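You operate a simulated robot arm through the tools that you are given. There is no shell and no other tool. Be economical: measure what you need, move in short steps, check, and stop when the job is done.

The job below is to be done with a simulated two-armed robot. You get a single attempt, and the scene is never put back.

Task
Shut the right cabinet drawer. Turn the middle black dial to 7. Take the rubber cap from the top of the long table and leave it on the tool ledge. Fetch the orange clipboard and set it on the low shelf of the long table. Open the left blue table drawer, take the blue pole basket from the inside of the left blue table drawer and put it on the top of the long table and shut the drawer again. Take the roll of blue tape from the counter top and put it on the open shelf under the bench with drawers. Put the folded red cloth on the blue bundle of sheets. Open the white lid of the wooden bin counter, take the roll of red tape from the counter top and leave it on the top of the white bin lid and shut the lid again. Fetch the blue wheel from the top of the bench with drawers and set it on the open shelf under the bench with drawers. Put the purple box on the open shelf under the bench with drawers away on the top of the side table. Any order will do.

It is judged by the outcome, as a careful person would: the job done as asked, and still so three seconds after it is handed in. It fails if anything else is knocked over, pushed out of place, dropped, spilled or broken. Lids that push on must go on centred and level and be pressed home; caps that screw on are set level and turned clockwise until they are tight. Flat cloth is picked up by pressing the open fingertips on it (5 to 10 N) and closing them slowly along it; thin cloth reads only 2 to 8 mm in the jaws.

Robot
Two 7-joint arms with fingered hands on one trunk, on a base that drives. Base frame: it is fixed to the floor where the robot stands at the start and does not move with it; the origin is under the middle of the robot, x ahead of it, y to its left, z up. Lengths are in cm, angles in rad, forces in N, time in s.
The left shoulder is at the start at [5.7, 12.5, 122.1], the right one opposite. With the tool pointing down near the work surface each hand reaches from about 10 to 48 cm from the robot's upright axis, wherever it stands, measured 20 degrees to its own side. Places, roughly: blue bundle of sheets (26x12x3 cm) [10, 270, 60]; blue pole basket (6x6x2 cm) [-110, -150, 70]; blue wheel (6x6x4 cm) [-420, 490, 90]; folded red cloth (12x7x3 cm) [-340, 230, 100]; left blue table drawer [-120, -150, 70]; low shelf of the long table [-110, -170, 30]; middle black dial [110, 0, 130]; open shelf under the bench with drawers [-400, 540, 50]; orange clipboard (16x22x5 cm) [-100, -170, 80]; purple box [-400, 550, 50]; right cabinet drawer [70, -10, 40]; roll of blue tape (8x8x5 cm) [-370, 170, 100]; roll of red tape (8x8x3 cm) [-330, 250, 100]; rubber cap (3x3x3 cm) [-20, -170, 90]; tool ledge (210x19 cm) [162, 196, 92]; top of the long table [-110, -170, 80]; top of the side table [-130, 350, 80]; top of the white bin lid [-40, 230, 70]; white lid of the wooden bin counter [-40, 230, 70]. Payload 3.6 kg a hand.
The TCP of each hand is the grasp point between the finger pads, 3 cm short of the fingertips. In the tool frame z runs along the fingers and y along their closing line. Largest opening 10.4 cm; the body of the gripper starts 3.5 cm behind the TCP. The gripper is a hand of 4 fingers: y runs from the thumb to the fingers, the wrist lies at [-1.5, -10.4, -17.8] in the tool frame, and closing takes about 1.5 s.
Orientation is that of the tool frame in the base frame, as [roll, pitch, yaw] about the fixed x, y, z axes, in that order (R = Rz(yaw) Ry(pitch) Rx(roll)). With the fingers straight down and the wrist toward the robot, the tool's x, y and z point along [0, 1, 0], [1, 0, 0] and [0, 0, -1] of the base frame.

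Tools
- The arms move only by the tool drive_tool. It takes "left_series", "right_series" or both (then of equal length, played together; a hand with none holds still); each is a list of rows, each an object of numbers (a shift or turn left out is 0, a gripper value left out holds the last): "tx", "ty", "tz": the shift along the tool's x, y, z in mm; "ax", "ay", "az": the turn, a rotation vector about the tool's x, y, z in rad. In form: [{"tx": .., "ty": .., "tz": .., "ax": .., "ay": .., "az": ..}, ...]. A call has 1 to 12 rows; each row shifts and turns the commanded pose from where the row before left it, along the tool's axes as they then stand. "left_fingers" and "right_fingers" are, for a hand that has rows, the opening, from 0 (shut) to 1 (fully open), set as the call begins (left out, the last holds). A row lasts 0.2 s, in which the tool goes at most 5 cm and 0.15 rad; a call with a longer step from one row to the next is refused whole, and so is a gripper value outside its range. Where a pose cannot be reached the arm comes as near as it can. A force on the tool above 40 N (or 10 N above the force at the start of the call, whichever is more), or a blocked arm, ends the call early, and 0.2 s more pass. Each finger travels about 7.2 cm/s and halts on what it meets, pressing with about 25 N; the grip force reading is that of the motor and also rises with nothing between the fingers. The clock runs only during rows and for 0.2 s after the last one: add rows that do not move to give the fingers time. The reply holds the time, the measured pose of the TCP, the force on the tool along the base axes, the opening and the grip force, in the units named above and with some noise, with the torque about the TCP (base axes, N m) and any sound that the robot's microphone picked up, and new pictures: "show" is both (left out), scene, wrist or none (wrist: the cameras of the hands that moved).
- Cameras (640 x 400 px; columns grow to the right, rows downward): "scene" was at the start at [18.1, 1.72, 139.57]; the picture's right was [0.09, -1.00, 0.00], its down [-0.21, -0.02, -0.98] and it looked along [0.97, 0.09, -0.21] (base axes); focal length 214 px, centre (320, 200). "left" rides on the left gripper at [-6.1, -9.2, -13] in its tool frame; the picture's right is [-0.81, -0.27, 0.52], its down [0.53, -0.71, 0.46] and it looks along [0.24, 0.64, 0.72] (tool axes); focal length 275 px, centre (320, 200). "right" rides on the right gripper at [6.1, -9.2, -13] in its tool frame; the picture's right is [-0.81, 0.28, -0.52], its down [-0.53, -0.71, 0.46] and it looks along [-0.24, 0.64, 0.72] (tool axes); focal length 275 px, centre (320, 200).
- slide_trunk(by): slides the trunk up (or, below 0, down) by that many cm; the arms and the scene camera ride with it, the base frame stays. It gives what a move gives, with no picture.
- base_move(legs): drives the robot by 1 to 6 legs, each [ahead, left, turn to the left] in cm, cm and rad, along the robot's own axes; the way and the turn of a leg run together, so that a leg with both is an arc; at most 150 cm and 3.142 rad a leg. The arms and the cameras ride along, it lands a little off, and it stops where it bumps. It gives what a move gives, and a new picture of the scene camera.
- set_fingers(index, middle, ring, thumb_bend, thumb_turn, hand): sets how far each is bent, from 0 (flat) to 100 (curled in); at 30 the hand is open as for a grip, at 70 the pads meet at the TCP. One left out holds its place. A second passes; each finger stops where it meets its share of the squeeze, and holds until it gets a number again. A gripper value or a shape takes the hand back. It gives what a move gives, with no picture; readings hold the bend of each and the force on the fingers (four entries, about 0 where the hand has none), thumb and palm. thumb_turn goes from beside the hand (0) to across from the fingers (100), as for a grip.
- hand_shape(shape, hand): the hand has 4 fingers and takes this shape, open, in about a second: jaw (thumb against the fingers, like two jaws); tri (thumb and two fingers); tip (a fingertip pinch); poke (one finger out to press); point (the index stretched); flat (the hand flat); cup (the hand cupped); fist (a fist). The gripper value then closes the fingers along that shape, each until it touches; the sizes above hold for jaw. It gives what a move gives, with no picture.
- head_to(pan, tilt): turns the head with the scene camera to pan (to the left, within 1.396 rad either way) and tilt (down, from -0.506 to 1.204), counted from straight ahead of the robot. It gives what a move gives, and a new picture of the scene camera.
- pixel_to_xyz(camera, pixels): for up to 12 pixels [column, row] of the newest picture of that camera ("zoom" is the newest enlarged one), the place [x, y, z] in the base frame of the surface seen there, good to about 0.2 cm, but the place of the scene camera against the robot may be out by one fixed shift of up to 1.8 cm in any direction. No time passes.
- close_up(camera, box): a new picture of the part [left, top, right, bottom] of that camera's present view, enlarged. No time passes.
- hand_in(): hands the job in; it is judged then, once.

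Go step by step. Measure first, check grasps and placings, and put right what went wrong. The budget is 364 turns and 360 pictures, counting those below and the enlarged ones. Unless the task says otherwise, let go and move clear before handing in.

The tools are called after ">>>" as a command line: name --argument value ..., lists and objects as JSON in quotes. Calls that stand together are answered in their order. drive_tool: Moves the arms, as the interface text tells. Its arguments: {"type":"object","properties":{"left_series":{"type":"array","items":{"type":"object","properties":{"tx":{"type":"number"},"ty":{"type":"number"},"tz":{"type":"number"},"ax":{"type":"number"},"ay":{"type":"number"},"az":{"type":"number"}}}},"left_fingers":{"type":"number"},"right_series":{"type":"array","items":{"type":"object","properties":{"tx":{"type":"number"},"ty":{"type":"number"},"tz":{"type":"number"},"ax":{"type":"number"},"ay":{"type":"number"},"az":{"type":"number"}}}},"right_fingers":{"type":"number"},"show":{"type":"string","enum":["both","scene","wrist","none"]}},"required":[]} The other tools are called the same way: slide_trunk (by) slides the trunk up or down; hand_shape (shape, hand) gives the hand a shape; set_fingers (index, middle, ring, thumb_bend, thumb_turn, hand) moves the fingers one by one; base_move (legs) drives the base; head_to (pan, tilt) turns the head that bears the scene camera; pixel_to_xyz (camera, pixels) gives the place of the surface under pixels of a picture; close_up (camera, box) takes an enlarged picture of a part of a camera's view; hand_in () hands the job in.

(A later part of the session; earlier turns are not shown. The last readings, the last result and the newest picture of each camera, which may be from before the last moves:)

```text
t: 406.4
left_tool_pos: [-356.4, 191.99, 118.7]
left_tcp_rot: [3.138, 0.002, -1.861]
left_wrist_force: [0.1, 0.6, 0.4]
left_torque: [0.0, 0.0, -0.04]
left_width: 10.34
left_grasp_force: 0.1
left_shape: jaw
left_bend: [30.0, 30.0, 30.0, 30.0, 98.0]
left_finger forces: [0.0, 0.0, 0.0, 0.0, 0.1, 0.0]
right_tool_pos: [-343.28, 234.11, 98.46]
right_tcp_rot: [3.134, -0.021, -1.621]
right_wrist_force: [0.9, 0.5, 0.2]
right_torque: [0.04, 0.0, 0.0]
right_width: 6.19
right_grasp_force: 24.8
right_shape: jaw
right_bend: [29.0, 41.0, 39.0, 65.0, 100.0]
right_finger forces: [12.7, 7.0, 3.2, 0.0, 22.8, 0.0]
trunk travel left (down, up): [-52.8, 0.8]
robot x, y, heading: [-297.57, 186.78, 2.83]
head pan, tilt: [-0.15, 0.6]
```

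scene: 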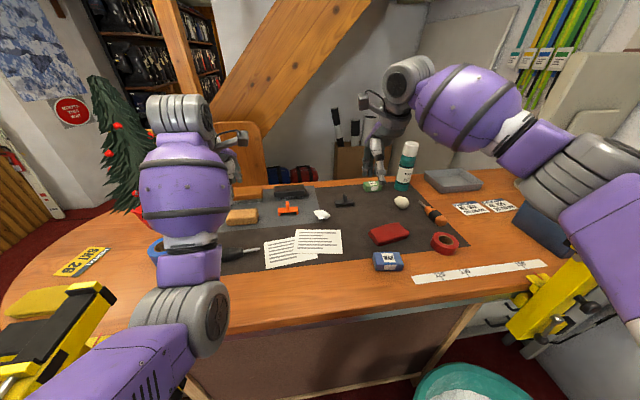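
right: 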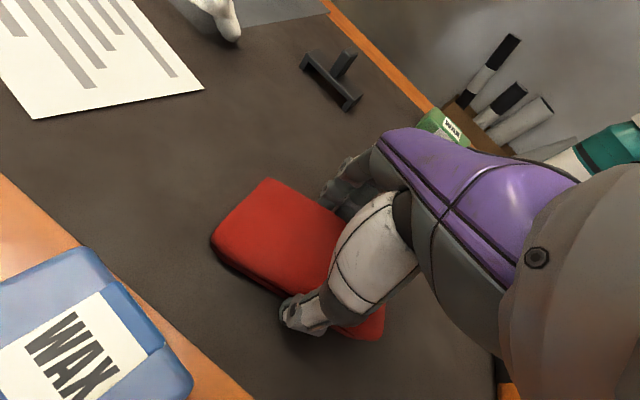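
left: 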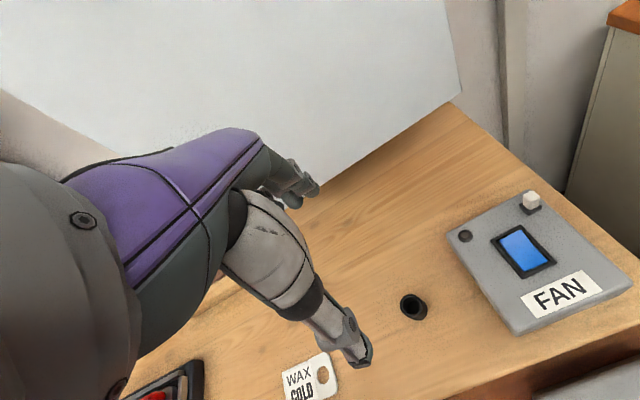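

Cloth held (6.2 cm, 23 N). Lift it; and check the yellow clamp's height near my left elbow before going for the blue tape.

>>> drive_tool --right_series '[{"tz": -30}, {"tz": -40}, {"tz": -40}, {"tz": -40}, {}]' --show "scene"

>>> pixel_to_xyz --camera "scene" --pixels '[[75, 290], [110, 295], [40, 330], [60, 370], [155, 250], [158, 242], [215, 310], [85, 262]]'

```text
t: 407.6
left_tool_pos: [-356.39, 192.14, 118.62]
left_tcp_rot: [3.138, 0.003, -1.861]
left_wrist_force: [-0.5, 0.6, 0.3]
left_torque: [0.0, 0.01, 0.01]
left_width: 10.36
left_grasp_force: 0.0
left_shape: jaw
left_bend: [30.0, 30.0, 30.0, 30.0, 98.0]
left_finger forces: [0.0, 0.0, 0.0, 0.0, 0.1, 0.1]
right_tool_pos: [-343.13, 234.4, 113.35]
right_tcp_rot: [3.136, -0.023, -1.619]
right_wrist_force: [0.5, -0.1, -0.4]
right_torque: [-0.02, 0.0, 0.01]
right_width: 6.18
right_grasp_force: 25.2
right_shape: jaw
right_bend: [29.0, 41.0, 39.0, 65.0, 100.0]
right_finger forces: [12.8, 7.0, 3.1, 0.0, 22.8, 0.0]
trunk travel left (down, up): [-52.8, 0.8]
robot x, y, heading: [-298.31, 186.51, 2.832]
head pan, tilt: [-0.15, 0.6]
```

scene: 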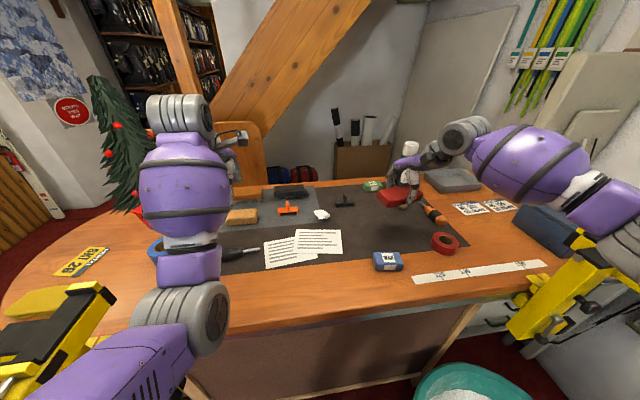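

```text
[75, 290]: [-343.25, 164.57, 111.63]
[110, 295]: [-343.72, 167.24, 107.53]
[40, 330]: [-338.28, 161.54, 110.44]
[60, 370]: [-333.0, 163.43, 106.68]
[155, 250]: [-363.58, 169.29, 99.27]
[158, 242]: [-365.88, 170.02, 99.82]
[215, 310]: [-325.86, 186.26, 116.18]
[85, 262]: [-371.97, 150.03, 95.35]
```

The yellow clamp (top z≈111.6) stands right in front of the blue tape, so I'll come at it with the wrist turned to the right side. Move forward 5 cm and swing the left hand over it, staying high.

>>> base_move --legs '[[5, 0, 0]]'

>>> drive_tool --left_series '[{"az": -0.13, "tz": -10}, {"az": -0.13}, {"az": -0.13}, {"az": -0.13}, {"az": -0.13}, {"az": -0.13}, {"tx": 25, "ty": 27}, {"tx": 25, "ty": 27}, {"tx": 25, "ty": 27}, {"tx": 25, "ty": 27}, {"tx": 25, "ty": 27}, {}]' --show "both"

```text
t: 408.6
left_tool_pos: [-361.12, 193.54, 118.63]
left_tcp_rot: [3.136, 0.002, -1.861]
left_wrist_force: [-0.7, -0.1, 0.1]
left_torque: [0.0, 0.0, 0.03]
left_width: 10.41
left_grasp_force: 0.0
left_shape: jaw
left_bend: [30.0, 30.0, 30.0, 30.0, 98.0]
left_finger forces: [0.0, 0.0, 0.0, 0.0, 0.0, 0.0]
right_tool_pos: [-347.87, 235.96, 113.33]
right_tcp_rot: [3.134, -0.021, -1.62]
right_wrist_force: [-0.6, 0.4, -1.4]
right_torque: [0.02, -0.01, -0.03]
right_width: 6.19
right_grasp_force: 24.4
right_shape: jaw
right_bend: [29.0, 41.0, 39.0, 65.0, 100.0]
right_finger forces: [12.7, 7.0, 3.1, 0.0, 22.8, 0.1]
trunk travel left (down, up): [-52.8, 0.8]
robot x, y, heading: [-302.8, 188.05, 2.825]
head pan, tilt: [-0.15, 0.6]
```

scene: 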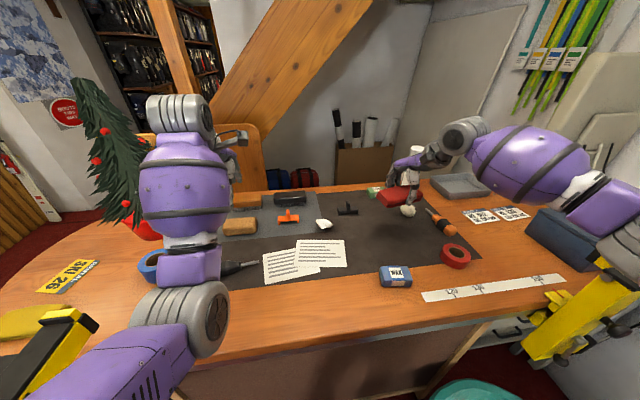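

```text
t: 411.2
left_tool_pos: [-367.14, 176.1, 119.67]
left_tcp_rot: [3.139, 0.005, -1.08]
left_wrist_force: [0.4, 0.7, 0.4]
left_torque: [-0.02, 0.02, 0.02]
left_width: 10.37
left_grasp_force: 0.1
left_shape: jaw
left_bend: [30.0, 30.0, 30.0, 30.0, 98.0]
left_finger forces: [0.1, 0.0, 0.1, 0.1, 0.1, 0.1]
right_tool_pos: [-347.66, 235.82, 113.35]
right_tcp_rot: [3.134, -0.021, -1.62]
right_wrist_force: [-0.3, 0.6, -0.2]
right_torque: [0.0, 0.02, 0.0]
right_width: 6.2
right_grasp_force: 25.2
right_shape: jaw
right_bend: [29.0, 41.0, 39.0, 65.0, 100.0]
right_finger forces: [12.7, 7.0, 3.2, 0.0, 22.7, 0.1]
trunk travel left (down, up): [-52.8, 0.8]
robot x, y, heading: [-302.94, 188.43, 2.829]
head pan, tilt: [-0.15, 0.6]
```

scene: 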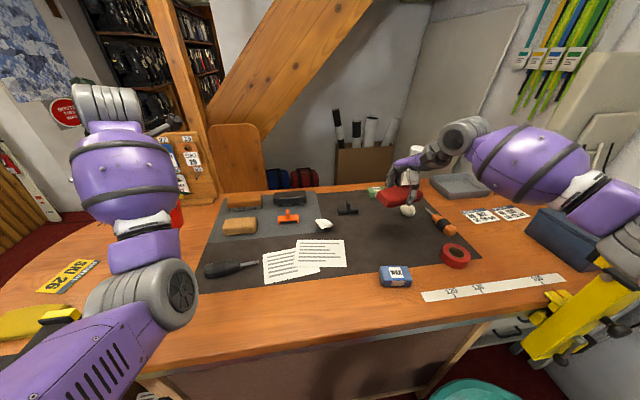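
left: 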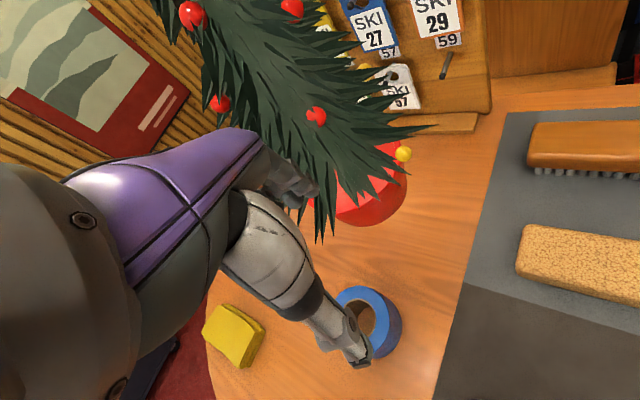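

>>> pixel_to_xyz --camera "left" --pixels '[[385, 297], [345, 295], [395, 340], [375, 352], [350, 190], [318, 225], [375, 200], [400, 165]]'

```text
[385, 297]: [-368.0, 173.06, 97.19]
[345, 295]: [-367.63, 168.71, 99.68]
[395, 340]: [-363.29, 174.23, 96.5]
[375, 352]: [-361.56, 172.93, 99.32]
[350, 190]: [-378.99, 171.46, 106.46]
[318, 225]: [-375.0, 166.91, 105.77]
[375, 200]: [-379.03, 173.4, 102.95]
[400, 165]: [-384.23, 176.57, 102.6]
```

>>> drive_tool --left_series '[{"tx": 30, "ty": 2}, {"tx": 30, "ty": 2}, {"az": -0.13}, {"az": -0.13}, {"az": -0.14}, {"tz": 35}, {"tz": 35}, {"tz": 25}, {}]' --show "wrist"

```text
t: 413.2
left_tool_pos: [-364.68, 170.83, 110.1]
left_tcp_rot: [-3.141, 0.005, -0.682]
left_wrist_force: [-0.1, 0.4, 0.1]
left_torque: [-0.02, -0.02, 0.02]
left_width: 10.39
left_grasp_force: 0.1
left_shape: jaw
left_bend: [30.0, 30.0, 30.0, 30.0, 98.0]
left_finger forces: [0.0, 0.1, 0.0, 0.1, 0.0, 0.0]
right_tool_pos: [-347.74, 235.93, 113.36]
right_tcp_rot: [3.136, -0.021, -1.62]
right_wrist_force: [0.2, 1.1, -0.4]
right_torque: [-0.03, 0.0, 0.01]
right_width: 6.18
right_grasp_force: 24.6
right_shape: jaw
right_bend: [29.0, 41.0, 39.0, 65.0, 100.0]
right_finger forces: [12.7, 7.0, 3.1, 0.1, 22.7, 0.0]
trunk travel left (down, up): [-52.8, 0.8]
robot x, y, heading: [-302.94, 188.36, 2.833]
head pan, tilt: [-0.15, 0.6]
```

left: 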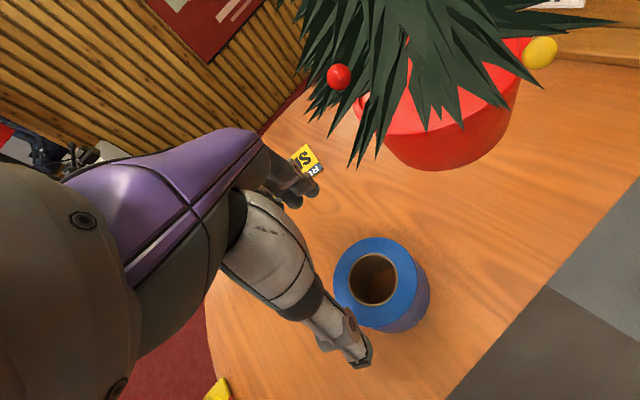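

>>> pixel_to_xyz --camera "left" --pixels '[[340, 275], [411, 280], [375, 243], [375, 320], [365, 150]]'

```text
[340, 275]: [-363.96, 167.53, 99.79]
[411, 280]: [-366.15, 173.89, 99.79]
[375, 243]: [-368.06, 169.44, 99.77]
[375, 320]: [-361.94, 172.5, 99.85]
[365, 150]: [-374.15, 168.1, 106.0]
```

>>> drive_tool --left_series '[{"tz": 35, "ty": 2}, {"tz": 35}, {"tz": 25}, {"tz": 14}, {}]' --show "none"

>>> drive_tool --left_series '[{}, {}, {}, {}, {}, {}]' --left_fingers 0 --show "wrist"

```text
t: 414.4
left_tool_pos: [-364.91, 170.64, 99.33]
left_tcp_rot: [-3.138, 0.006, -0.681]
left_wrist_force: [-0.5, 0.2, -0.4]
left_torque: [0.04, -0.02, -0.02]
left_width: 10.4
left_grasp_force: 0.0
left_shape: jaw
left_bend: [30.0, 30.0, 30.0, 30.0, 98.0]
left_finger forces: [0.0, 0.0, 0.0, 0.0, 0.0, 0.1]
right_tool_pos: [-347.82, 235.86, 113.3]
right_tcp_rot: [3.135, -0.021, -1.619]
right_wrist_force: [0.3, -0.3, -0.2]
right_torque: [-0.01, 0.02, -0.02]
right_width: 6.2
right_grasp_force: 24.9
right_shape: jaw
right_bend: [29.0, 41.0, 39.0, 65.0, 100.0]
right_finger forces: [12.7, 7.0, 3.2, 0.0, 22.8, 0.0]
trunk travel left (down, up): [-52.8, 0.8]
robot x, y, heading: [-303.05, 188.14, 2.832]
head pan, tilt: [-0.15, 0.6]
```

```text
t: 415.8
left_tool_pos: [-364.96, 170.5, 99.28]
left_tcp_rot: [-3.14, 0.006, -0.681]
left_wrist_force: [0.1, 0.2, -0.2]
left_torque: [-0.03, 0.0, -0.01]
left_width: 7.16
left_grasp_force: 25.0
left_shape: jaw
left_bend: [27.0, 37.0, 38.0, 60.0, 100.0]
left_finger forces: [14.5, 6.7, 0.0, 0.1, 21.8, 0.0]
right_tool_pos: [-347.8, 235.83, 113.39]
right_tcp_rot: [3.135, -0.02, -1.62]
right_wrist_force: [-0.5, 0.2, -0.2]
right_torque: [0.0, -0.02, -0.01]
right_width: 6.19
right_grasp_force: 25.1
right_shape: jaw
right_bend: [29.0, 41.0, 39.0, 65.0, 100.0]
right_finger forces: [12.7, 7.1, 3.1, 0.1, 22.9, 0.0]
trunk travel left (down, up): [-52.8, 0.8]
robot x, y, heading: [-302.77, 188.49, 2.831]
head pan, tilt: [-0.15, 0.6]
```

left: 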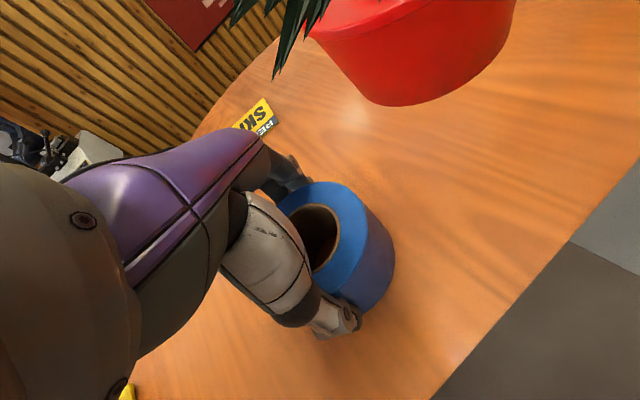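

Blue tape held (7.2 cm, 22 N). Lift above the clamp, shift right, and turn the hand back.

>>> drive_tool --left_series '[{"tz": -35}, {"tz": -40}, {"tz": -40}, {"tz": -40}, {"tz": -40}, {"tx": -14, "ty": -36}, {"tx": -14, "ty": -36}, {"tx": -14, "ty": -36}, {}]' --show "none"

>>> drive_tool --left_series '[{"az": 0.13}, {"az": 0.13}, {"az": 0.13}, {"az": 0.13}, {"az": 0.13}, {"az": 0.13}, {"az": 0.13}, {"az": 0.13}, {"az": 0.14}, {}]' --show "none"

>>> base_move --legs '[[-35, 0, 0]]'

```text
t: 417.8
left_tool_pos: [-361.27, 181.64, 118.79]
left_tcp_rot: [-3.138, 0.004, -0.681]
left_wrist_force: [-0.7, -0.3, -0.5]
left_torque: [-0.01, 0.01, -0.01]
left_width: 7.14
left_grasp_force: 25.1
left_shape: jaw
left_bend: [27.0, 37.0, 38.0, 60.0, 100.0]
left_finger forces: [14.6, 6.8, 0.0, 0.1, 22.1, 0.0]
right_tool_pos: [-347.87, 235.7, 113.33]
right_tcp_rot: [3.136, -0.02, -1.619]
right_wrist_force: [0.1, 0.7, -1.4]
right_torque: [0.03, -0.03, -0.02]
right_width: 6.18
right_grasp_force: 24.9
right_shape: jaw
right_bend: [29.0, 41.0, 39.0, 65.0, 100.0]
right_finger forces: [12.6, 7.1, 3.1, 0.0, 22.8, 0.0]
trunk travel left (down, up): [-52.8, 0.8]
robot x, y, heading: [-302.88, 188.45, 2.828]
head pan, tilt: [-0.15, 0.6]
```

```text
t: 420.0
left_tool_pos: [-361.22, 181.57, 118.68]
left_tcp_rot: [3.139, 0.004, -1.862]
left_wrist_force: [0.3, 0.3, -0.7]
left_torque: [0.02, 0.01, 0.03]
left_width: 7.15
left_grasp_force: 24.9
left_shape: jaw
left_bend: [27.0, 37.0, 38.0, 60.0, 100.0]
left_finger forces: [14.6, 6.8, 0.0, 0.0, 21.9, 0.0]
right_tool_pos: [-347.86, 235.82, 113.36]
right_tcp_rot: [3.135, -0.021, -1.619]
right_wrist_force: [-0.8, -0.2, -0.1]
right_torque: [0.03, -0.01, -0.01]
right_width: 6.2
right_grasp_force: 24.8
right_shape: jaw
right_bend: [29.0, 41.0, 39.0, 65.0, 100.0]
right_finger forces: [12.7, 7.0, 3.2, 0.0, 22.8, 0.0]
trunk travel left (down, up): [-52.8, 0.8]
robot x, y, heading: [-303.09, 188.61, 2.829]
head pan, tilt: [-0.15, 0.6]
```

```text
t: 422.2
left_tool_pos: [-327.83, 170.86, 118.8]
left_tcp_rot: [3.138, 0.003, -1.859]
left_wrist_force: [-0.2, 1.1, -2.0]
left_torque: [0.02, 0.03, 0.03]
left_width: 7.16
left_grasp_force: 24.9
left_shape: jaw
left_bend: [27.0, 37.0, 38.0, 60.0, 100.0]
left_finger forces: [14.5, 6.8, 0.0, 0.0, 22.0, 0.0]
right_tool_pos: [-314.35, 225.08, 113.34]
right_tcp_rot: [3.136, -0.02, -1.618]
right_wrist_force: [0.9, -0.1, -1.0]
right_torque: [-0.03, -0.02, 0.03]
right_width: 6.18
right_grasp_force: 24.9
right_shape: jaw
right_bend: [29.0, 41.0, 39.0, 65.0, 100.0]
right_finger forces: [12.7, 7.0, 3.2, 0.1, 22.8, 0.0]
trunk travel left (down, up): [-52.8, 0.8]
robot x, y, heading: [-269.66, 177.66, 2.833]
head pan, tilt: [-0.15, 0.6]
```

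scene: 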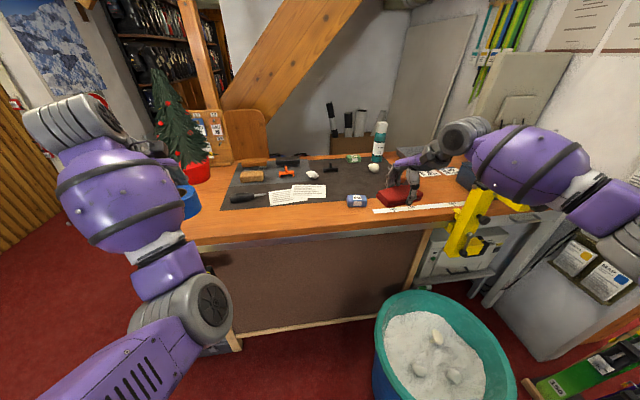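

Both items are held. Retrace south around the box, then east and north to the island's east side (heading kept).

>>> base_move --legs '[[-64.5, 130, 0], [-57.3, -7.9, 0], [-86.3, -28.7, 0]]'

```text
t: 441.1
left_tool_pos: [-158.61, 18.67, 118.74]
left_tcp_rot: [3.138, 0.004, -1.864]
left_wrist_force: [-1.7, 0.5, -1.9]
left_torque: [0.0, -0.03, -0.01]
left_width: 7.15
left_grasp_force: 24.8
left_shape: jaw
left_bend: [27.0, 37.0, 38.0, 60.0, 100.0]
left_finger forces: [14.7, 6.9, 0.0, 0.0, 22.0, 0.0]
right_tool_pos: [-144.85, 72.8, 113.38]
right_tcp_rot: [3.133, -0.02, -1.623]
right_wrist_force: [0.2, -0.2, -0.4]
right_torque: [0.01, -0.01, -0.02]
right_width: 6.2
right_grasp_force: 24.9
right_shape: jaw
right_bend: [29.0, 41.0, 39.0, 65.0, 100.0]
right_finger forces: [12.7, 6.9, 3.1, 0.0, 22.8, 0.0]
trunk travel left (down, up): [-52.8, 0.8]
robot x, y, heading: [-100.01, 25.43, 2.821]
head pan, tilt: [-0.15, 0.6]
```

scene: 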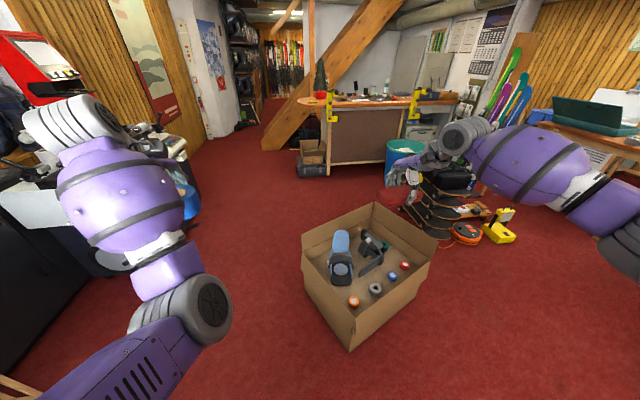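

On track. Continue to the island's east side.

>>> base_move --legs '[[-64.3, -64.7, 0], [-64.3, -64.7, 0], [36, -109, 0]]'

```text
t: 462.5
left_tool_pos: [3.22, 217.9, 118.69]
left_tcp_rot: [3.138, 0.004, -1.859]
left_wrist_force: [-0.1, 0.3, -1.1]
left_torque: [0.01, -0.01, -0.01]
left_width: 7.18
left_grasp_force: 24.6
left_shape: jaw
left_bend: [27.0, 37.0, 38.0, 60.0, 100.0]
left_finger forces: [14.6, 6.7, 0.0, 0.1, 21.9, 0.0]
right_tool_pos: [16.6, 272.27, 113.37]
right_tcp_rot: [3.136, -0.021, -1.615]
right_wrist_force: [0.2, -0.6, -0.4]
right_torque: [0.02, -0.01, 0.01]
right_width: 6.2
right_grasp_force: 25.4
right_shape: jaw
right_bend: [29.0, 41.0, 39.0, 65.0, 100.0]
right_finger forces: [12.8, 7.0, 3.1, 0.0, 22.8, 0.0]
trunk travel left (down, up): [-52.8, 0.8]
robot x, y, heading: [61.71, 224.84, 2.839]
head pan, tilt: [-0.15, 0.6]
```

scene: 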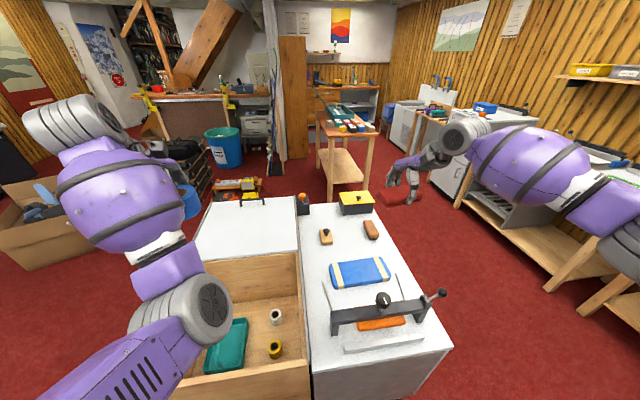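

Great view: blue bundle at (360,272) with a black press nearer at (385,310); lid with a handle at its far edge (248,201). Measure.

>>> pixel_to_xyz --camera "scene" --pixels '[[360, 272], [333, 265], [385, 260], [335, 285], [390, 280], [383, 300], [440, 294], [245, 202], [200, 258], [297, 250], [300, 205], [215, 205]]'

>>> close_up --camera "scene" --box '[180, 180, 460, 370]'

```text
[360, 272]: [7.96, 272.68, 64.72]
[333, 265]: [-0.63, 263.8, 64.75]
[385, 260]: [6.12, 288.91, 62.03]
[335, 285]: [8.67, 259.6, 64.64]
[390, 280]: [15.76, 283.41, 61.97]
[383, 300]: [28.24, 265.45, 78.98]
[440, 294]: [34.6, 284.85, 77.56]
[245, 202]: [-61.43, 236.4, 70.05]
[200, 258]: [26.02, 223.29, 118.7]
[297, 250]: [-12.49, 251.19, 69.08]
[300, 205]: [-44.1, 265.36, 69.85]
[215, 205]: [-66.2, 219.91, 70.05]
```

```text
2.11 times, centred on (320, 275) of scene
```

zoom: 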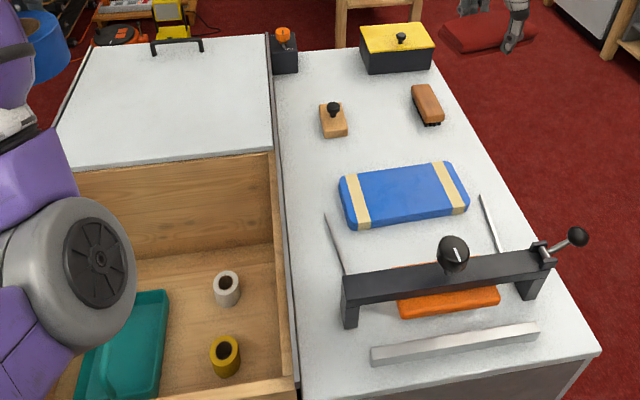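

Right-hand target is the bundle top (8,272.3,64.8). The press knob (z 79) is in front, so keep the shoulder high: lower the trunk only 16 cm and move 7 cm closer.

>>> slide_trunk --by -16

>>> base_move --legs '[[7, 2, 0]]'

>>> drive_tool --right_series '[{"az": 0.12}, {"az": 0.12}, {"tz": 30}, {"tz": 30}, {"tz": 30}, {"tz": 30}, {}]' --show "both"

```text
t: 464.3
left_tool_pos: [3.09, 217.85, 100.02]
left_tcp_rot: [-3.089, 0.001, -1.859]
left_wrist_force: [0.1, -0.2, -2.1]
left_torque: [0.0, 0.02, 0.0]
left_width: 7.12
left_grasp_force: 25.4
left_shape: jaw
left_bend: [27.0, 37.0, 38.0, 60.0, 100.0]
left_finger forces: [14.6, 6.7, 0.1, 0.0, 21.7, 0.1]
right_tool_pos: [16.54, 272.23, 97.38]
right_tcp_rot: [3.134, -0.021, -1.616]
right_wrist_force: [-0.1, 0.2, -1.4]
right_torque: [0.01, 0.03, -0.01]
right_width: 6.19
right_grasp_force: 25.0
right_shape: jaw
right_bend: [29.0, 41.0, 39.0, 65.0, 100.0]
right_finger forces: [12.7, 7.0, 3.2, 0.0, 22.8, 0.0]
trunk travel left (down, up): [-36.8, 16.8]
robot x, y, heading: [61.88, 224.84, 2.834]
head pan, tilt: [-0.15, 0.6]
```

```text
t: 465.4
left_tool_pos: [-4.11, 218.16, 99.89]
left_tcp_rot: [-3.089, 0.002, -1.858]
left_wrist_force: [-0.5, 0.0, -1.1]
left_torque: [-0.01, 0.0, -0.01]
left_width: 7.13
left_grasp_force: 25.0
left_shape: jaw
left_bend: [27.0, 37.0, 38.0, 60.0, 100.0]
left_finger forces: [14.7, 6.8, 0.0, 0.0, 21.8, 0.0]
right_tool_pos: [9.3, 272.32, 97.46]
right_tcp_rot: [3.134, -0.02, -1.617]
right_wrist_force: [-0.3, 0.1, -0.9]
right_torque: [0.0, -0.01, -0.01]
right_width: 6.2
right_grasp_force: 24.7
right_shape: jaw
right_bend: [29.0, 41.0, 39.0, 65.0, 100.0]
right_finger forces: [12.6, 7.1, 3.1, 0.0, 22.8, 0.1]
trunk travel left (down, up): [-36.8, 16.8]
robot x, y, heading: [54.05, 225.27, 2.836]
head pan, tilt: [-0.15, 0.6]
```

scene: 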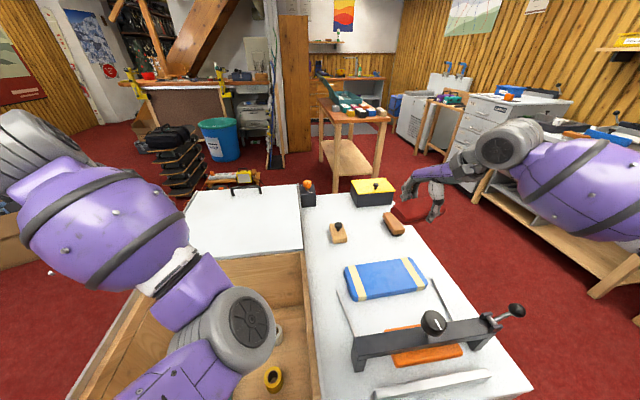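

```text
t: 466.9
left_tool_pos: [-3.96, 218.2, 100.13]
left_tcp_rot: [-3.09, 0.004, -1.855]
left_wrist_force: [-0.7, 0.2, -0.8]
left_torque: [-0.02, 0.0, -0.01]
left_width: 7.13
left_grasp_force: 25.1
left_shape: jaw
left_bend: [27.0, 37.0, 38.0, 60.0, 100.0]
left_finger forces: [14.5, 6.8, 0.0, 0.0, 21.9, 0.1]
right_tool_pos: [9.11, 272.05, 85.35]
right_tcp_rot: [3.141, -0.024, -1.856]
right_wrist_force: [-0.5, 0.2, 0.2]
right_torque: [0.01, -0.01, -0.02]
right_width: 6.17
right_grasp_force: 25.2
right_shape: jaw
right_bend: [29.0, 41.0, 39.0, 65.0, 100.0]
right_finger forces: [12.7, 7.0, 3.1, 0.0, 22.8, 0.0]
trunk travel left (down, up): [-36.8, 16.8]
robot x, y, heading: [54.78, 224.84, 2.832]
head pan, tilt: [-0.15, 0.6]
```

scene: 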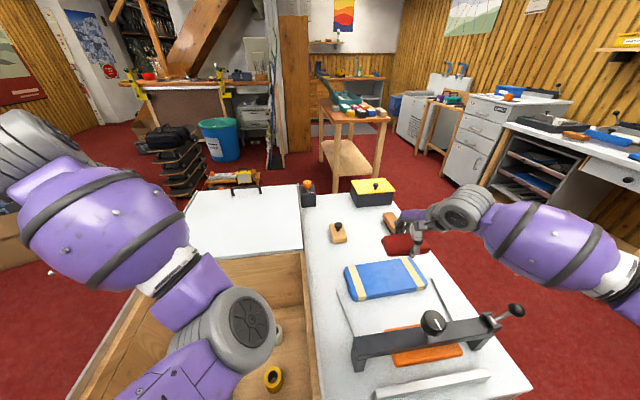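
right: 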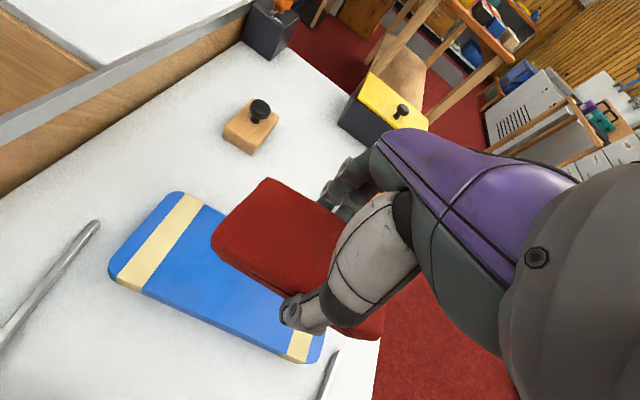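

>>> pixel_to_xyz --camera "right" --pixels '[[115, 272], [180, 195], [305, 358], [200, 260], [160, 240], [290, 345]]'

```text
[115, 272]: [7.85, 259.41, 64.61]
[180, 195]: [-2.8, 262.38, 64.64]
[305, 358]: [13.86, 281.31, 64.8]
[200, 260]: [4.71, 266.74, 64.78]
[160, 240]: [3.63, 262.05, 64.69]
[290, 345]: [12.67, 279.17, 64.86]
```

Bundle centre (5.7,272.6), top 64.8. Move 3.4 cm forward and lower the cloth onto it.

>>> drive_tool --right_series '[{"ty": 17, "tx": 3}, {"ty": 17, "tx": 2}, {"tz": 35}, {"tz": 35}, {"tz": 35}, {"tz": 35}, {"tz": 24}, {}]' --show "wrist"

```text
t: 468.8
left_tool_pos: [-4.02, 218.07, 100.04]
left_tcp_rot: [-3.088, 0.003, -1.857]
left_wrist_force: [0.1, -0.7, -1.0]
left_torque: [0.0, -0.02, 0.01]
left_width: 7.14
left_grasp_force: 24.8
left_shape: jaw
left_bend: [27.0, 37.0, 38.0, 60.0, 100.0]
left_finger forces: [14.6, 6.7, 0.0, 0.0, 22.0, 0.0]
right_tool_pos: [5.76, 272.35, 68.92]
right_tcp_rot: [3.139, -0.022, -1.858]
right_wrist_force: [-0.8, -0.4, -1.0]
right_torque: [-0.02, 0.02, 0.05]
right_width: 6.18
right_grasp_force: 25.3
right_shape: jaw
right_bend: [29.0, 41.0, 39.0, 65.0, 100.0]
right_finger forces: [12.7, 7.0, 3.1, 0.0, 22.8, 0.0]
trunk travel left (down, up): [-36.8, 16.8]
robot x, y, heading: [54.78, 224.79, 2.836]
head pan, tilt: [-0.15, 0.6]
```

right: 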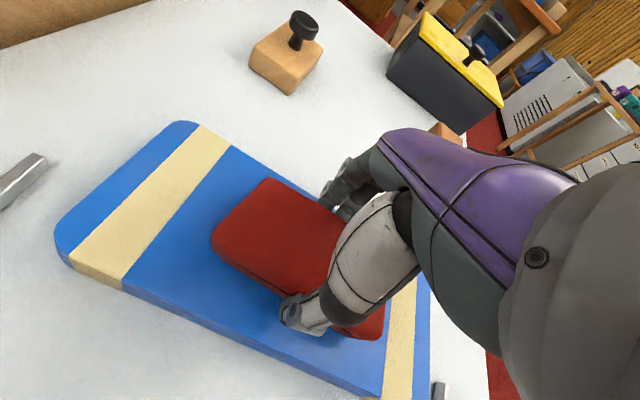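

Centred on the bundle. Lower the last 5 mm, open, and lift away.

>>> drive_tool --right_series '[{"tz": 5}, {}]' --show "none"

>>> drive_tool --right_series '[{}, {}, {}, {}, {}, {}, {"tz": -30}, {"tz": -40}, {"tz": -40}, {"tz": -40}, {"tz": -40}, {"tz": -40}]' --right_fingers 1 --show "wrist"

```text
t: 469.4
left_tool_pos: [-4.02, 218.24, 99.98]
left_tcp_rot: [-3.09, 0.002, -1.857]
left_wrist_force: [0.2, -0.5, -1.9]
left_torque: [0.0, 0.02, 0.01]
left_width: 7.14
left_grasp_force: 24.8
left_shape: jaw
left_bend: [27.0, 37.0, 38.0, 60.0, 100.0]
left_finger forces: [14.6, 6.8, 0.0, 0.0, 21.8, 0.0]
right_tool_pos: [5.81, 272.24, 68.49]
right_tcp_rot: [3.14, -0.023, -1.859]
right_wrist_force: [0.1, 0.2, 0.5]
right_torque: [-0.03, 0.0, 0.0]
right_width: 6.18
right_grasp_force: 24.7
right_shape: jaw
right_bend: [29.0, 41.0, 39.0, 65.0, 100.0]
right_finger forces: [12.7, 7.0, 3.1, 0.0, 22.8, 0.0]
trunk travel left (down, up): [-36.8, 16.8]
robot x, y, heading: [54.56, 225.06, 2.836]
head pan, tilt: [-0.15, 0.6]
```

```text
t: 471.9
left_tool_pos: [-4.09, 218.09, 100.12]
left_tcp_rot: [-3.09, 0.0, -1.857]
left_wrist_force: [-0.8, -0.2, -2.3]
left_torque: [0.01, 0.02, 0.0]
left_width: 7.16
left_grasp_force: 24.7
left_shape: jaw
left_bend: [27.0, 37.0, 38.0, 60.0, 100.0]
left_finger forces: [14.6, 6.8, 0.1, 0.0, 22.0, 0.0]
right_tool_pos: [5.94, 272.78, 91.55]
right_tcp_rot: [3.14, -0.022, -1.857]
right_wrist_force: [-1.1, -0.3, -0.2]
right_torque: [-0.03, -0.03, 0.0]
right_width: 10.37
right_grasp_force: 0.1
right_shape: jaw
right_bend: [30.0, 30.0, 30.0, 30.0, 98.0]
right_finger forces: [0.1, 0.0, 0.0, 0.0, 0.0, 0.0]
trunk travel left (down, up): [-36.8, 16.8]
robot x, y, heading: [54.56, 225.29, 2.835]
head pan, tilt: [-0.15, 0.6]
```

right: 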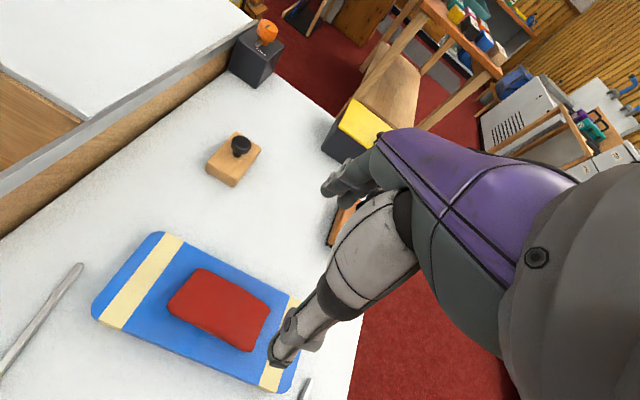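

The cloth lies centred on the bundle. Now plan the way to the bench with drawers in the background around (345,85): measure the side table, post, and cabinets.

>>> pixel_to_xyz --camera "scene" --pixels '[[330, 192], [322, 160], [386, 165], [345, 120], [300, 155], [280, 165], [455, 190], [400, 130], [340, 82], [350, 100], [325, 120], [470, 160]]'

>>> close_up --camera "scene" --box '[250, 40, 480, 200]'

```text
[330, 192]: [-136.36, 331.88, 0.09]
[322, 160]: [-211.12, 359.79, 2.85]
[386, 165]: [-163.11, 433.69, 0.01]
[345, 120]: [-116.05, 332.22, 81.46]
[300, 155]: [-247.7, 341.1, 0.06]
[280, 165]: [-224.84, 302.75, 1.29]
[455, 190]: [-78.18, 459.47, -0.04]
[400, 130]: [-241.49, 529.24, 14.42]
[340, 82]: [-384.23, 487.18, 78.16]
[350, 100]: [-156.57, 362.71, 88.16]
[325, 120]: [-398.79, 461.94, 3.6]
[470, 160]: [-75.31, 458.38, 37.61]
```

```text
2.50 times, centred on (365, 120) of scene
```

zoom: 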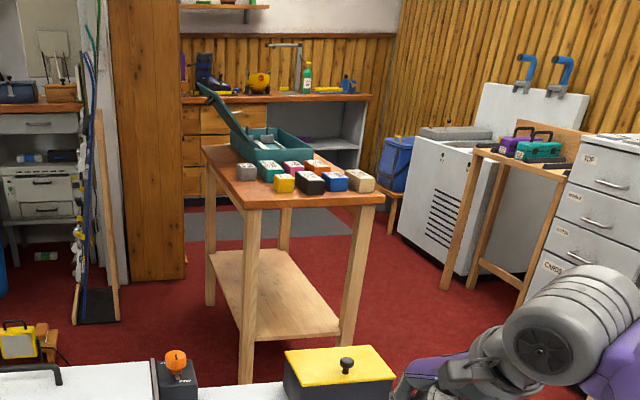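

>>> pixel_to_xyz --camera "scene" --pixels '[[600, 292], [520, 225], [480, 200], [440, 235], [390, 178], [375, 178], [530, 390], [420, 215], [560, 160], [600, 240]]'

>>> head_to --pan -0.9 --tilt 0.6

```text
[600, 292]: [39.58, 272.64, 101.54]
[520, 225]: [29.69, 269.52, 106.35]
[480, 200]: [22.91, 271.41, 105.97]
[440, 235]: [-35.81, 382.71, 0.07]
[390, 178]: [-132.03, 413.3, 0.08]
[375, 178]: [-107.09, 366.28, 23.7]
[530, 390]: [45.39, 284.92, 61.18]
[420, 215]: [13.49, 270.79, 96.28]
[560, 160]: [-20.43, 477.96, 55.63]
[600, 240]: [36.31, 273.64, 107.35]
```

```text
t: 473.1
left_tool_pos: [-4.14, 218.13, 100.1]
left_tcp_rot: [-3.09, 0.002, -1.856]
left_wrist_force: [0.3, -0.4, -1.3]
left_torque: [-0.03, -0.04, 0.0]
left_width: 7.15
left_grasp_force: 24.3
left_shape: jaw
left_bend: [27.0, 37.0, 38.0, 60.0, 100.0]
left_finger forces: [14.6, 6.7, 0.0, 0.0, 21.9, 0.0]
right_tool_pos: [5.96, 272.83, 91.46]
right_tcp_rot: [3.141, -0.024, -1.856]
right_wrist_force: [-0.4, 0.6, 0.4]
right_torque: [0.0, 0.0, -0.01]
right_width: 10.38
right_grasp_force: 0.1
right_shape: jaw
right_bend: [30.0, 30.0, 30.0, 30.0, 98.0]
right_finger forces: [0.0, 0.0, 0.0, 0.0, 0.0, 0.0]
trunk travel left (down, up): [-36.8, 16.8]
robot x, y, heading: [54.58, 224.93, 2.834]
head pan, tilt: [-0.901, 0.6]
```

scene: 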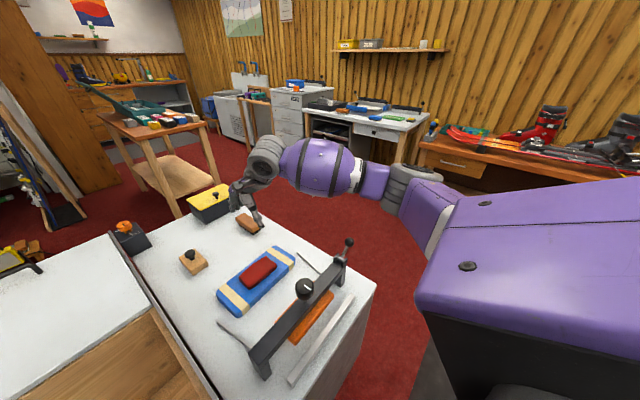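

The aisle north of the island is open. Raise the trunk, bring the right hand inward, then go north around the island's end.

>>> slide_trunk --by 12

>>> drive_tool --right_series '[{"tx": 30, "ty": -10}, {"tx": 30, "ty": -10}, {"tx": 30, "ty": -20}, {"tx": 30, "ty": -20}, {"tx": 30, "ty": -20}, {}]' --show "none"

>>> base_move --legs '[[-24, -8, 0], [19, -86, 0], [25, -80, 0]]'

```text
t: 474.6
left_tool_pos: [-4.16, 218.14, 112.0]
left_tcp_rot: [-3.088, 0.002, -1.859]
left_wrist_force: [-0.4, -0.6, -1.8]
left_torque: [0.0, 0.01, -0.01]
left_width: 7.12
left_grasp_force: 24.9
left_shape: jaw
left_bend: [27.0, 37.0, 38.0, 60.0, 100.0]
left_finger forces: [14.7, 6.7, 0.1, 0.0, 22.0, 0.0]
right_tool_pos: [5.91, 272.63, 103.41]
right_tcp_rot: [-3.141, -0.021, -1.858]
right_wrist_force: [0.5, -0.7, -0.2]
right_torque: [-0.01, 0.05, -0.02]
right_width: 10.36
right_grasp_force: 0.1
right_shape: jaw
right_bend: [30.0, 30.0, 30.0, 30.0, 98.0]
right_finger forces: [0.0, 0.0, 0.0, 0.0, 0.0, 0.0]
trunk travel left (down, up): [-48.8, 4.8]
robot x, y, heading: [54.19, 225.04, 2.838]
head pan, tilt: [-0.901, 0.6]
```

```text
t: 475.9
left_tool_pos: [-4.05, 218.21, 112.01]
left_tcp_rot: [-3.09, 0.003, -1.857]
left_wrist_force: [0.6, 0.0, -1.9]
left_torque: [0.01, 0.02, -0.04]
left_width: 7.17
left_grasp_force: 25.1
left_shape: jaw
left_bend: [27.0, 37.0, 38.0, 60.0, 100.0]
left_finger forces: [14.6, 6.8, 0.0, 0.0, 21.9, 0.1]
right_tool_pos: [9.47, 256.06, 103.75]
right_tcp_rot: [3.141, -0.022, -1.857]
right_wrist_force: [0.2, -0.4, -1.2]
right_torque: [0.0, 0.03, 0.03]
right_width: 10.36
right_grasp_force: 0.0
right_shape: jaw
right_bend: [30.0, 30.0, 30.0, 30.0, 98.0]
right_finger forces: [0.0, 0.0, 0.0, 0.0, 0.0, 0.1]
trunk travel left (down, up): [-48.8, 4.8]
robot x, y, heading: [54.27, 225.12, 2.83]
head pan, tilt: [-0.901, 0.6]
```

```text
t: 491.4
left_tool_pos: [28.58, 382.6, 111.74]
left_tcp_rot: [-3.089, 0.012, -1.862]
left_wrist_force: [0.4, 0.6, -2.2]
left_torque: [-0.04, 0.02, -0.02]
left_width: 7.14
left_grasp_force: 25.1
left_shape: jaw
left_bend: [27.0, 37.0, 38.0, 60.0, 100.0]
left_finger forces: [14.8, 7.0, 0.0, 0.1, 22.1, 0.0]
right_tool_pos: [42.37, 420.56, 103.97]
right_tcp_rot: [3.139, -0.014, -1.859]
right_wrist_force: [0.1, -0.6, 0.1]
right_torque: [-0.01, 0.0, -0.01]
right_width: 10.36
right_grasp_force: 0.0
right_shape: jaw
right_bend: [30.0, 30.0, 30.0, 30.0, 98.0]
right_finger forces: [0.0, 0.1, 0.1, 0.1, 0.0, 0.1]
trunk travel left (down, up): [-48.8, 4.8]
robot x, y, heading: [87.53, 390.32, 2.834]
head pan, tilt: [-0.901, 0.6]
stopped in leg 3: the robot was blocked; the commanded pose is now the measured one
```

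scene: 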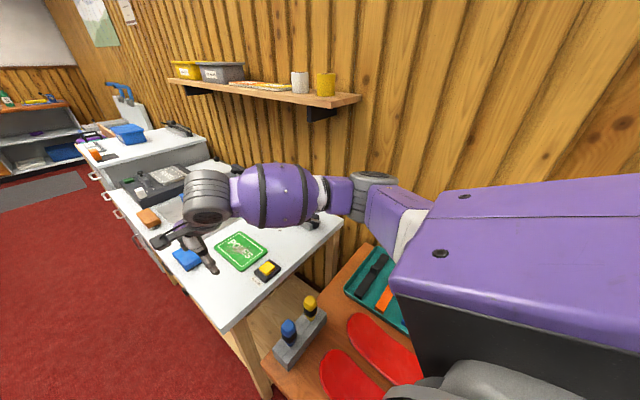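

My base touched the right-hand bench corner. Ease away to the left, then proceed west along the aisle.

>>> base_move --legs '[[0, 22, 0], [75, 22, 0]]'

>>> head_to --pan -0.1 --tilt 0.55

```text
t: 497.7
left_tool_pos: [-56.16, 364.69, 111.98]
left_tcp_rot: [-3.088, 0.003, -1.857]
left_wrist_force: [-0.4, -0.7, -1.5]
left_torque: [-0.02, -0.01, -0.01]
left_width: 7.17
left_grasp_force: 24.8
left_shape: jaw
left_bend: [27.0, 37.0, 38.0, 60.0, 100.0]
left_finger forces: [14.8, 6.9, 0.0, 0.0, 22.0, 0.1]
right_tool_pos: [-42.51, 402.7, 103.9]
right_tcp_rot: [3.141, -0.022, -1.857]
right_wrist_force: [-0.2, 1.1, 0.0]
right_torque: [-0.03, -0.02, 0.01]
right_width: 10.38
right_grasp_force: 0.0
right_shape: jaw
right_bend: [30.0, 30.0, 30.0, 30.0, 98.0]
right_finger forces: [0.0, 0.1, 0.0, 0.0, 0.1, 0.0]
trunk travel left (down, up): [-48.8, 4.8]
robot x, y, heading: [2.53, 371.47, 2.833]
head pan, tilt: [-0.901, 0.6]
```

scene: 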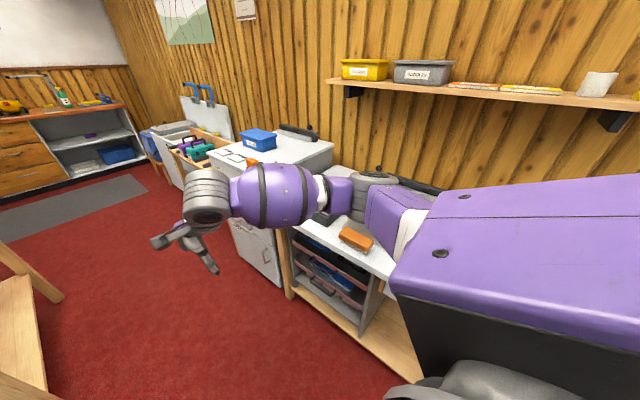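

```text
t: 498.9
left_tool_pos: [-56.09, 364.66, 112.0]
left_tcp_rot: [-3.087, 0.003, -1.858]
left_wrist_force: [0.3, -0.1, -1.0]
left_torque: [0.03, 0.02, -0.05]
left_width: 7.13
left_grasp_force: 25.0
left_shape: jaw
left_bend: [27.0, 37.0, 38.0, 60.0, 100.0]
left_finger forces: [14.8, 6.9, 0.1, 0.0, 22.0, 0.1]
right_tool_pos: [-42.56, 402.68, 103.76]
right_tcp_rot: [3.139, -0.023, -1.857]
right_wrist_force: [-0.1, 0.3, -0.7]
right_torque: [0.0, 0.0, -0.01]
right_width: 10.37
right_grasp_force: 0.0
right_shape: jaw
right_bend: [30.0, 30.0, 30.0, 30.0, 98.0]
right_finger forces: [0.1, 0.0, 0.0, 0.0, 0.0, 0.0]
trunk travel left (down, up): [-48.8, 4.8]
robot x, y, heading: [2.63, 371.5, 2.828]
head pan, tilt: [-0.099, 0.55]
```

scene: 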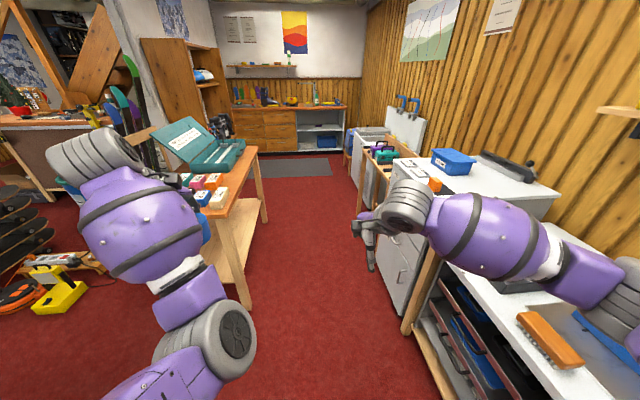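

The aisle to the bench runs straight ahead. Measure its width and the bench.

>>> pixel_to_xyz --camera "scene" --pixels '[[250, 302], [264, 220], [404, 330], [388, 285], [358, 210], [350, 180], [240, 155], [330, 148], [300, 155], [315, 125], [290, 103], [320, 143]]'

>>> close_up --camera "scene" --box '[140, 60, 440, 240]'

```text
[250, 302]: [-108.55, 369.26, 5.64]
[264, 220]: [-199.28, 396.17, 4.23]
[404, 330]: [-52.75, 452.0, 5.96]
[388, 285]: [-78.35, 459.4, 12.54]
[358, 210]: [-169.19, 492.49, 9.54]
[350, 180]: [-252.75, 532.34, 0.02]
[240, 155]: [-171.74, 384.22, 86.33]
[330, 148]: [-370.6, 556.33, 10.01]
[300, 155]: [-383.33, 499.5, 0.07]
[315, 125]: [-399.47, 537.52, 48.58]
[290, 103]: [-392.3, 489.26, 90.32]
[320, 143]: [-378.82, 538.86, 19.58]
```

```text
2.13 times, centred on (290, 150) of scene
```

zoom: 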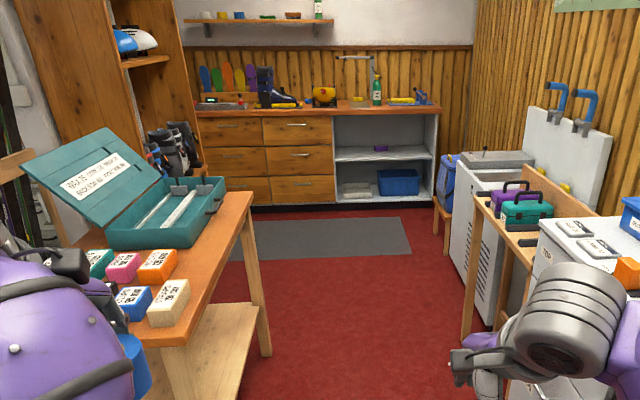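

The aisle is about 95 cm wide, and straight along my heading. Drive 235 cm ahead.

>>> base_move --legs '[[118, -2, 0], [117, -2, 0]]'

```text
t: 510.5
left_tool_pos: [-281.42, 440.17, 112.03]
left_tcp_rot: [-3.086, 0.002, -1.854]
left_wrist_force: [-0.8, -1.0, -0.4]
left_torque: [0.01, 0.02, -0.02]
left_width: 7.15
left_grasp_force: 25.4
left_shape: jaw
left_bend: [27.0, 37.0, 38.0, 60.0, 100.0]
left_finger forces: [14.8, 7.0, 0.1, 0.1, 22.1, 0.0]
right_tool_pos: [-267.98, 478.04, 103.71]
right_tcp_rot: [3.139, -0.022, -1.855]
right_wrist_force: [-0.2, -0.1, -0.6]
right_torque: [0.01, 0.01, -0.01]
right_width: 10.38
right_grasp_force: 0.0
right_shape: jaw
right_bend: [30.0, 30.0, 30.0, 30.0, 98.0]
right_finger forces: [0.0, 0.0, 0.0, 0.0, 0.0, 0.0]
trunk travel left (down, up): [-48.8, 4.8]
robot x, y, heading: [-222.72, 447.14, 2.829]
head pan, tilt: [-0.099, 0.55]
```

scene: 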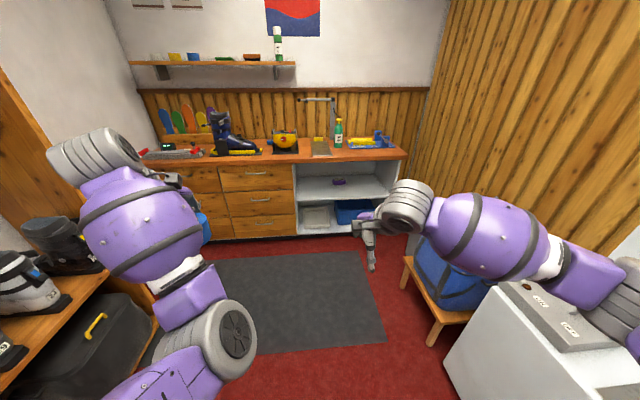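

Bench ahead: open shelf with the purple box at (340,182). Zoom on the bench top to find the blue wheel.

>>> close_up --camera "scene" --box '[130, 90, 430, 250]'

>>> pixel_to_xyz --camera "scene" --pixels '[[340, 182], [340, 195], [330, 192], [300, 195], [385, 190], [300, 240], [350, 155], [250, 160], [340, 168], [358, 215], [430, 340], [412, 260]]'

```text
2.13 times, centred on (280, 170) of scene
```

zoom: 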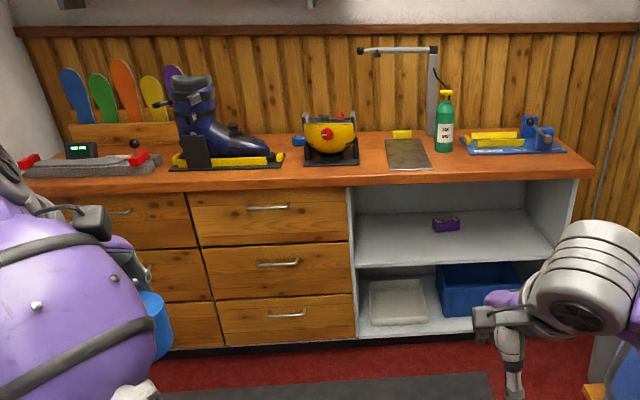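

```text
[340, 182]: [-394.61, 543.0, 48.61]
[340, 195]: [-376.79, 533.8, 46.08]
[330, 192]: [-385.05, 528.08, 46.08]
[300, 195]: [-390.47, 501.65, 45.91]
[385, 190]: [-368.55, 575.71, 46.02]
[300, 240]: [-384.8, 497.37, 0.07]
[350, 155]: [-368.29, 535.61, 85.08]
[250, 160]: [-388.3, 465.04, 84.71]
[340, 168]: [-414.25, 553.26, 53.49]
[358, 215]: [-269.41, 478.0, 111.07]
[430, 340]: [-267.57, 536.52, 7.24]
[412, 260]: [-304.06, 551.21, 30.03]
```

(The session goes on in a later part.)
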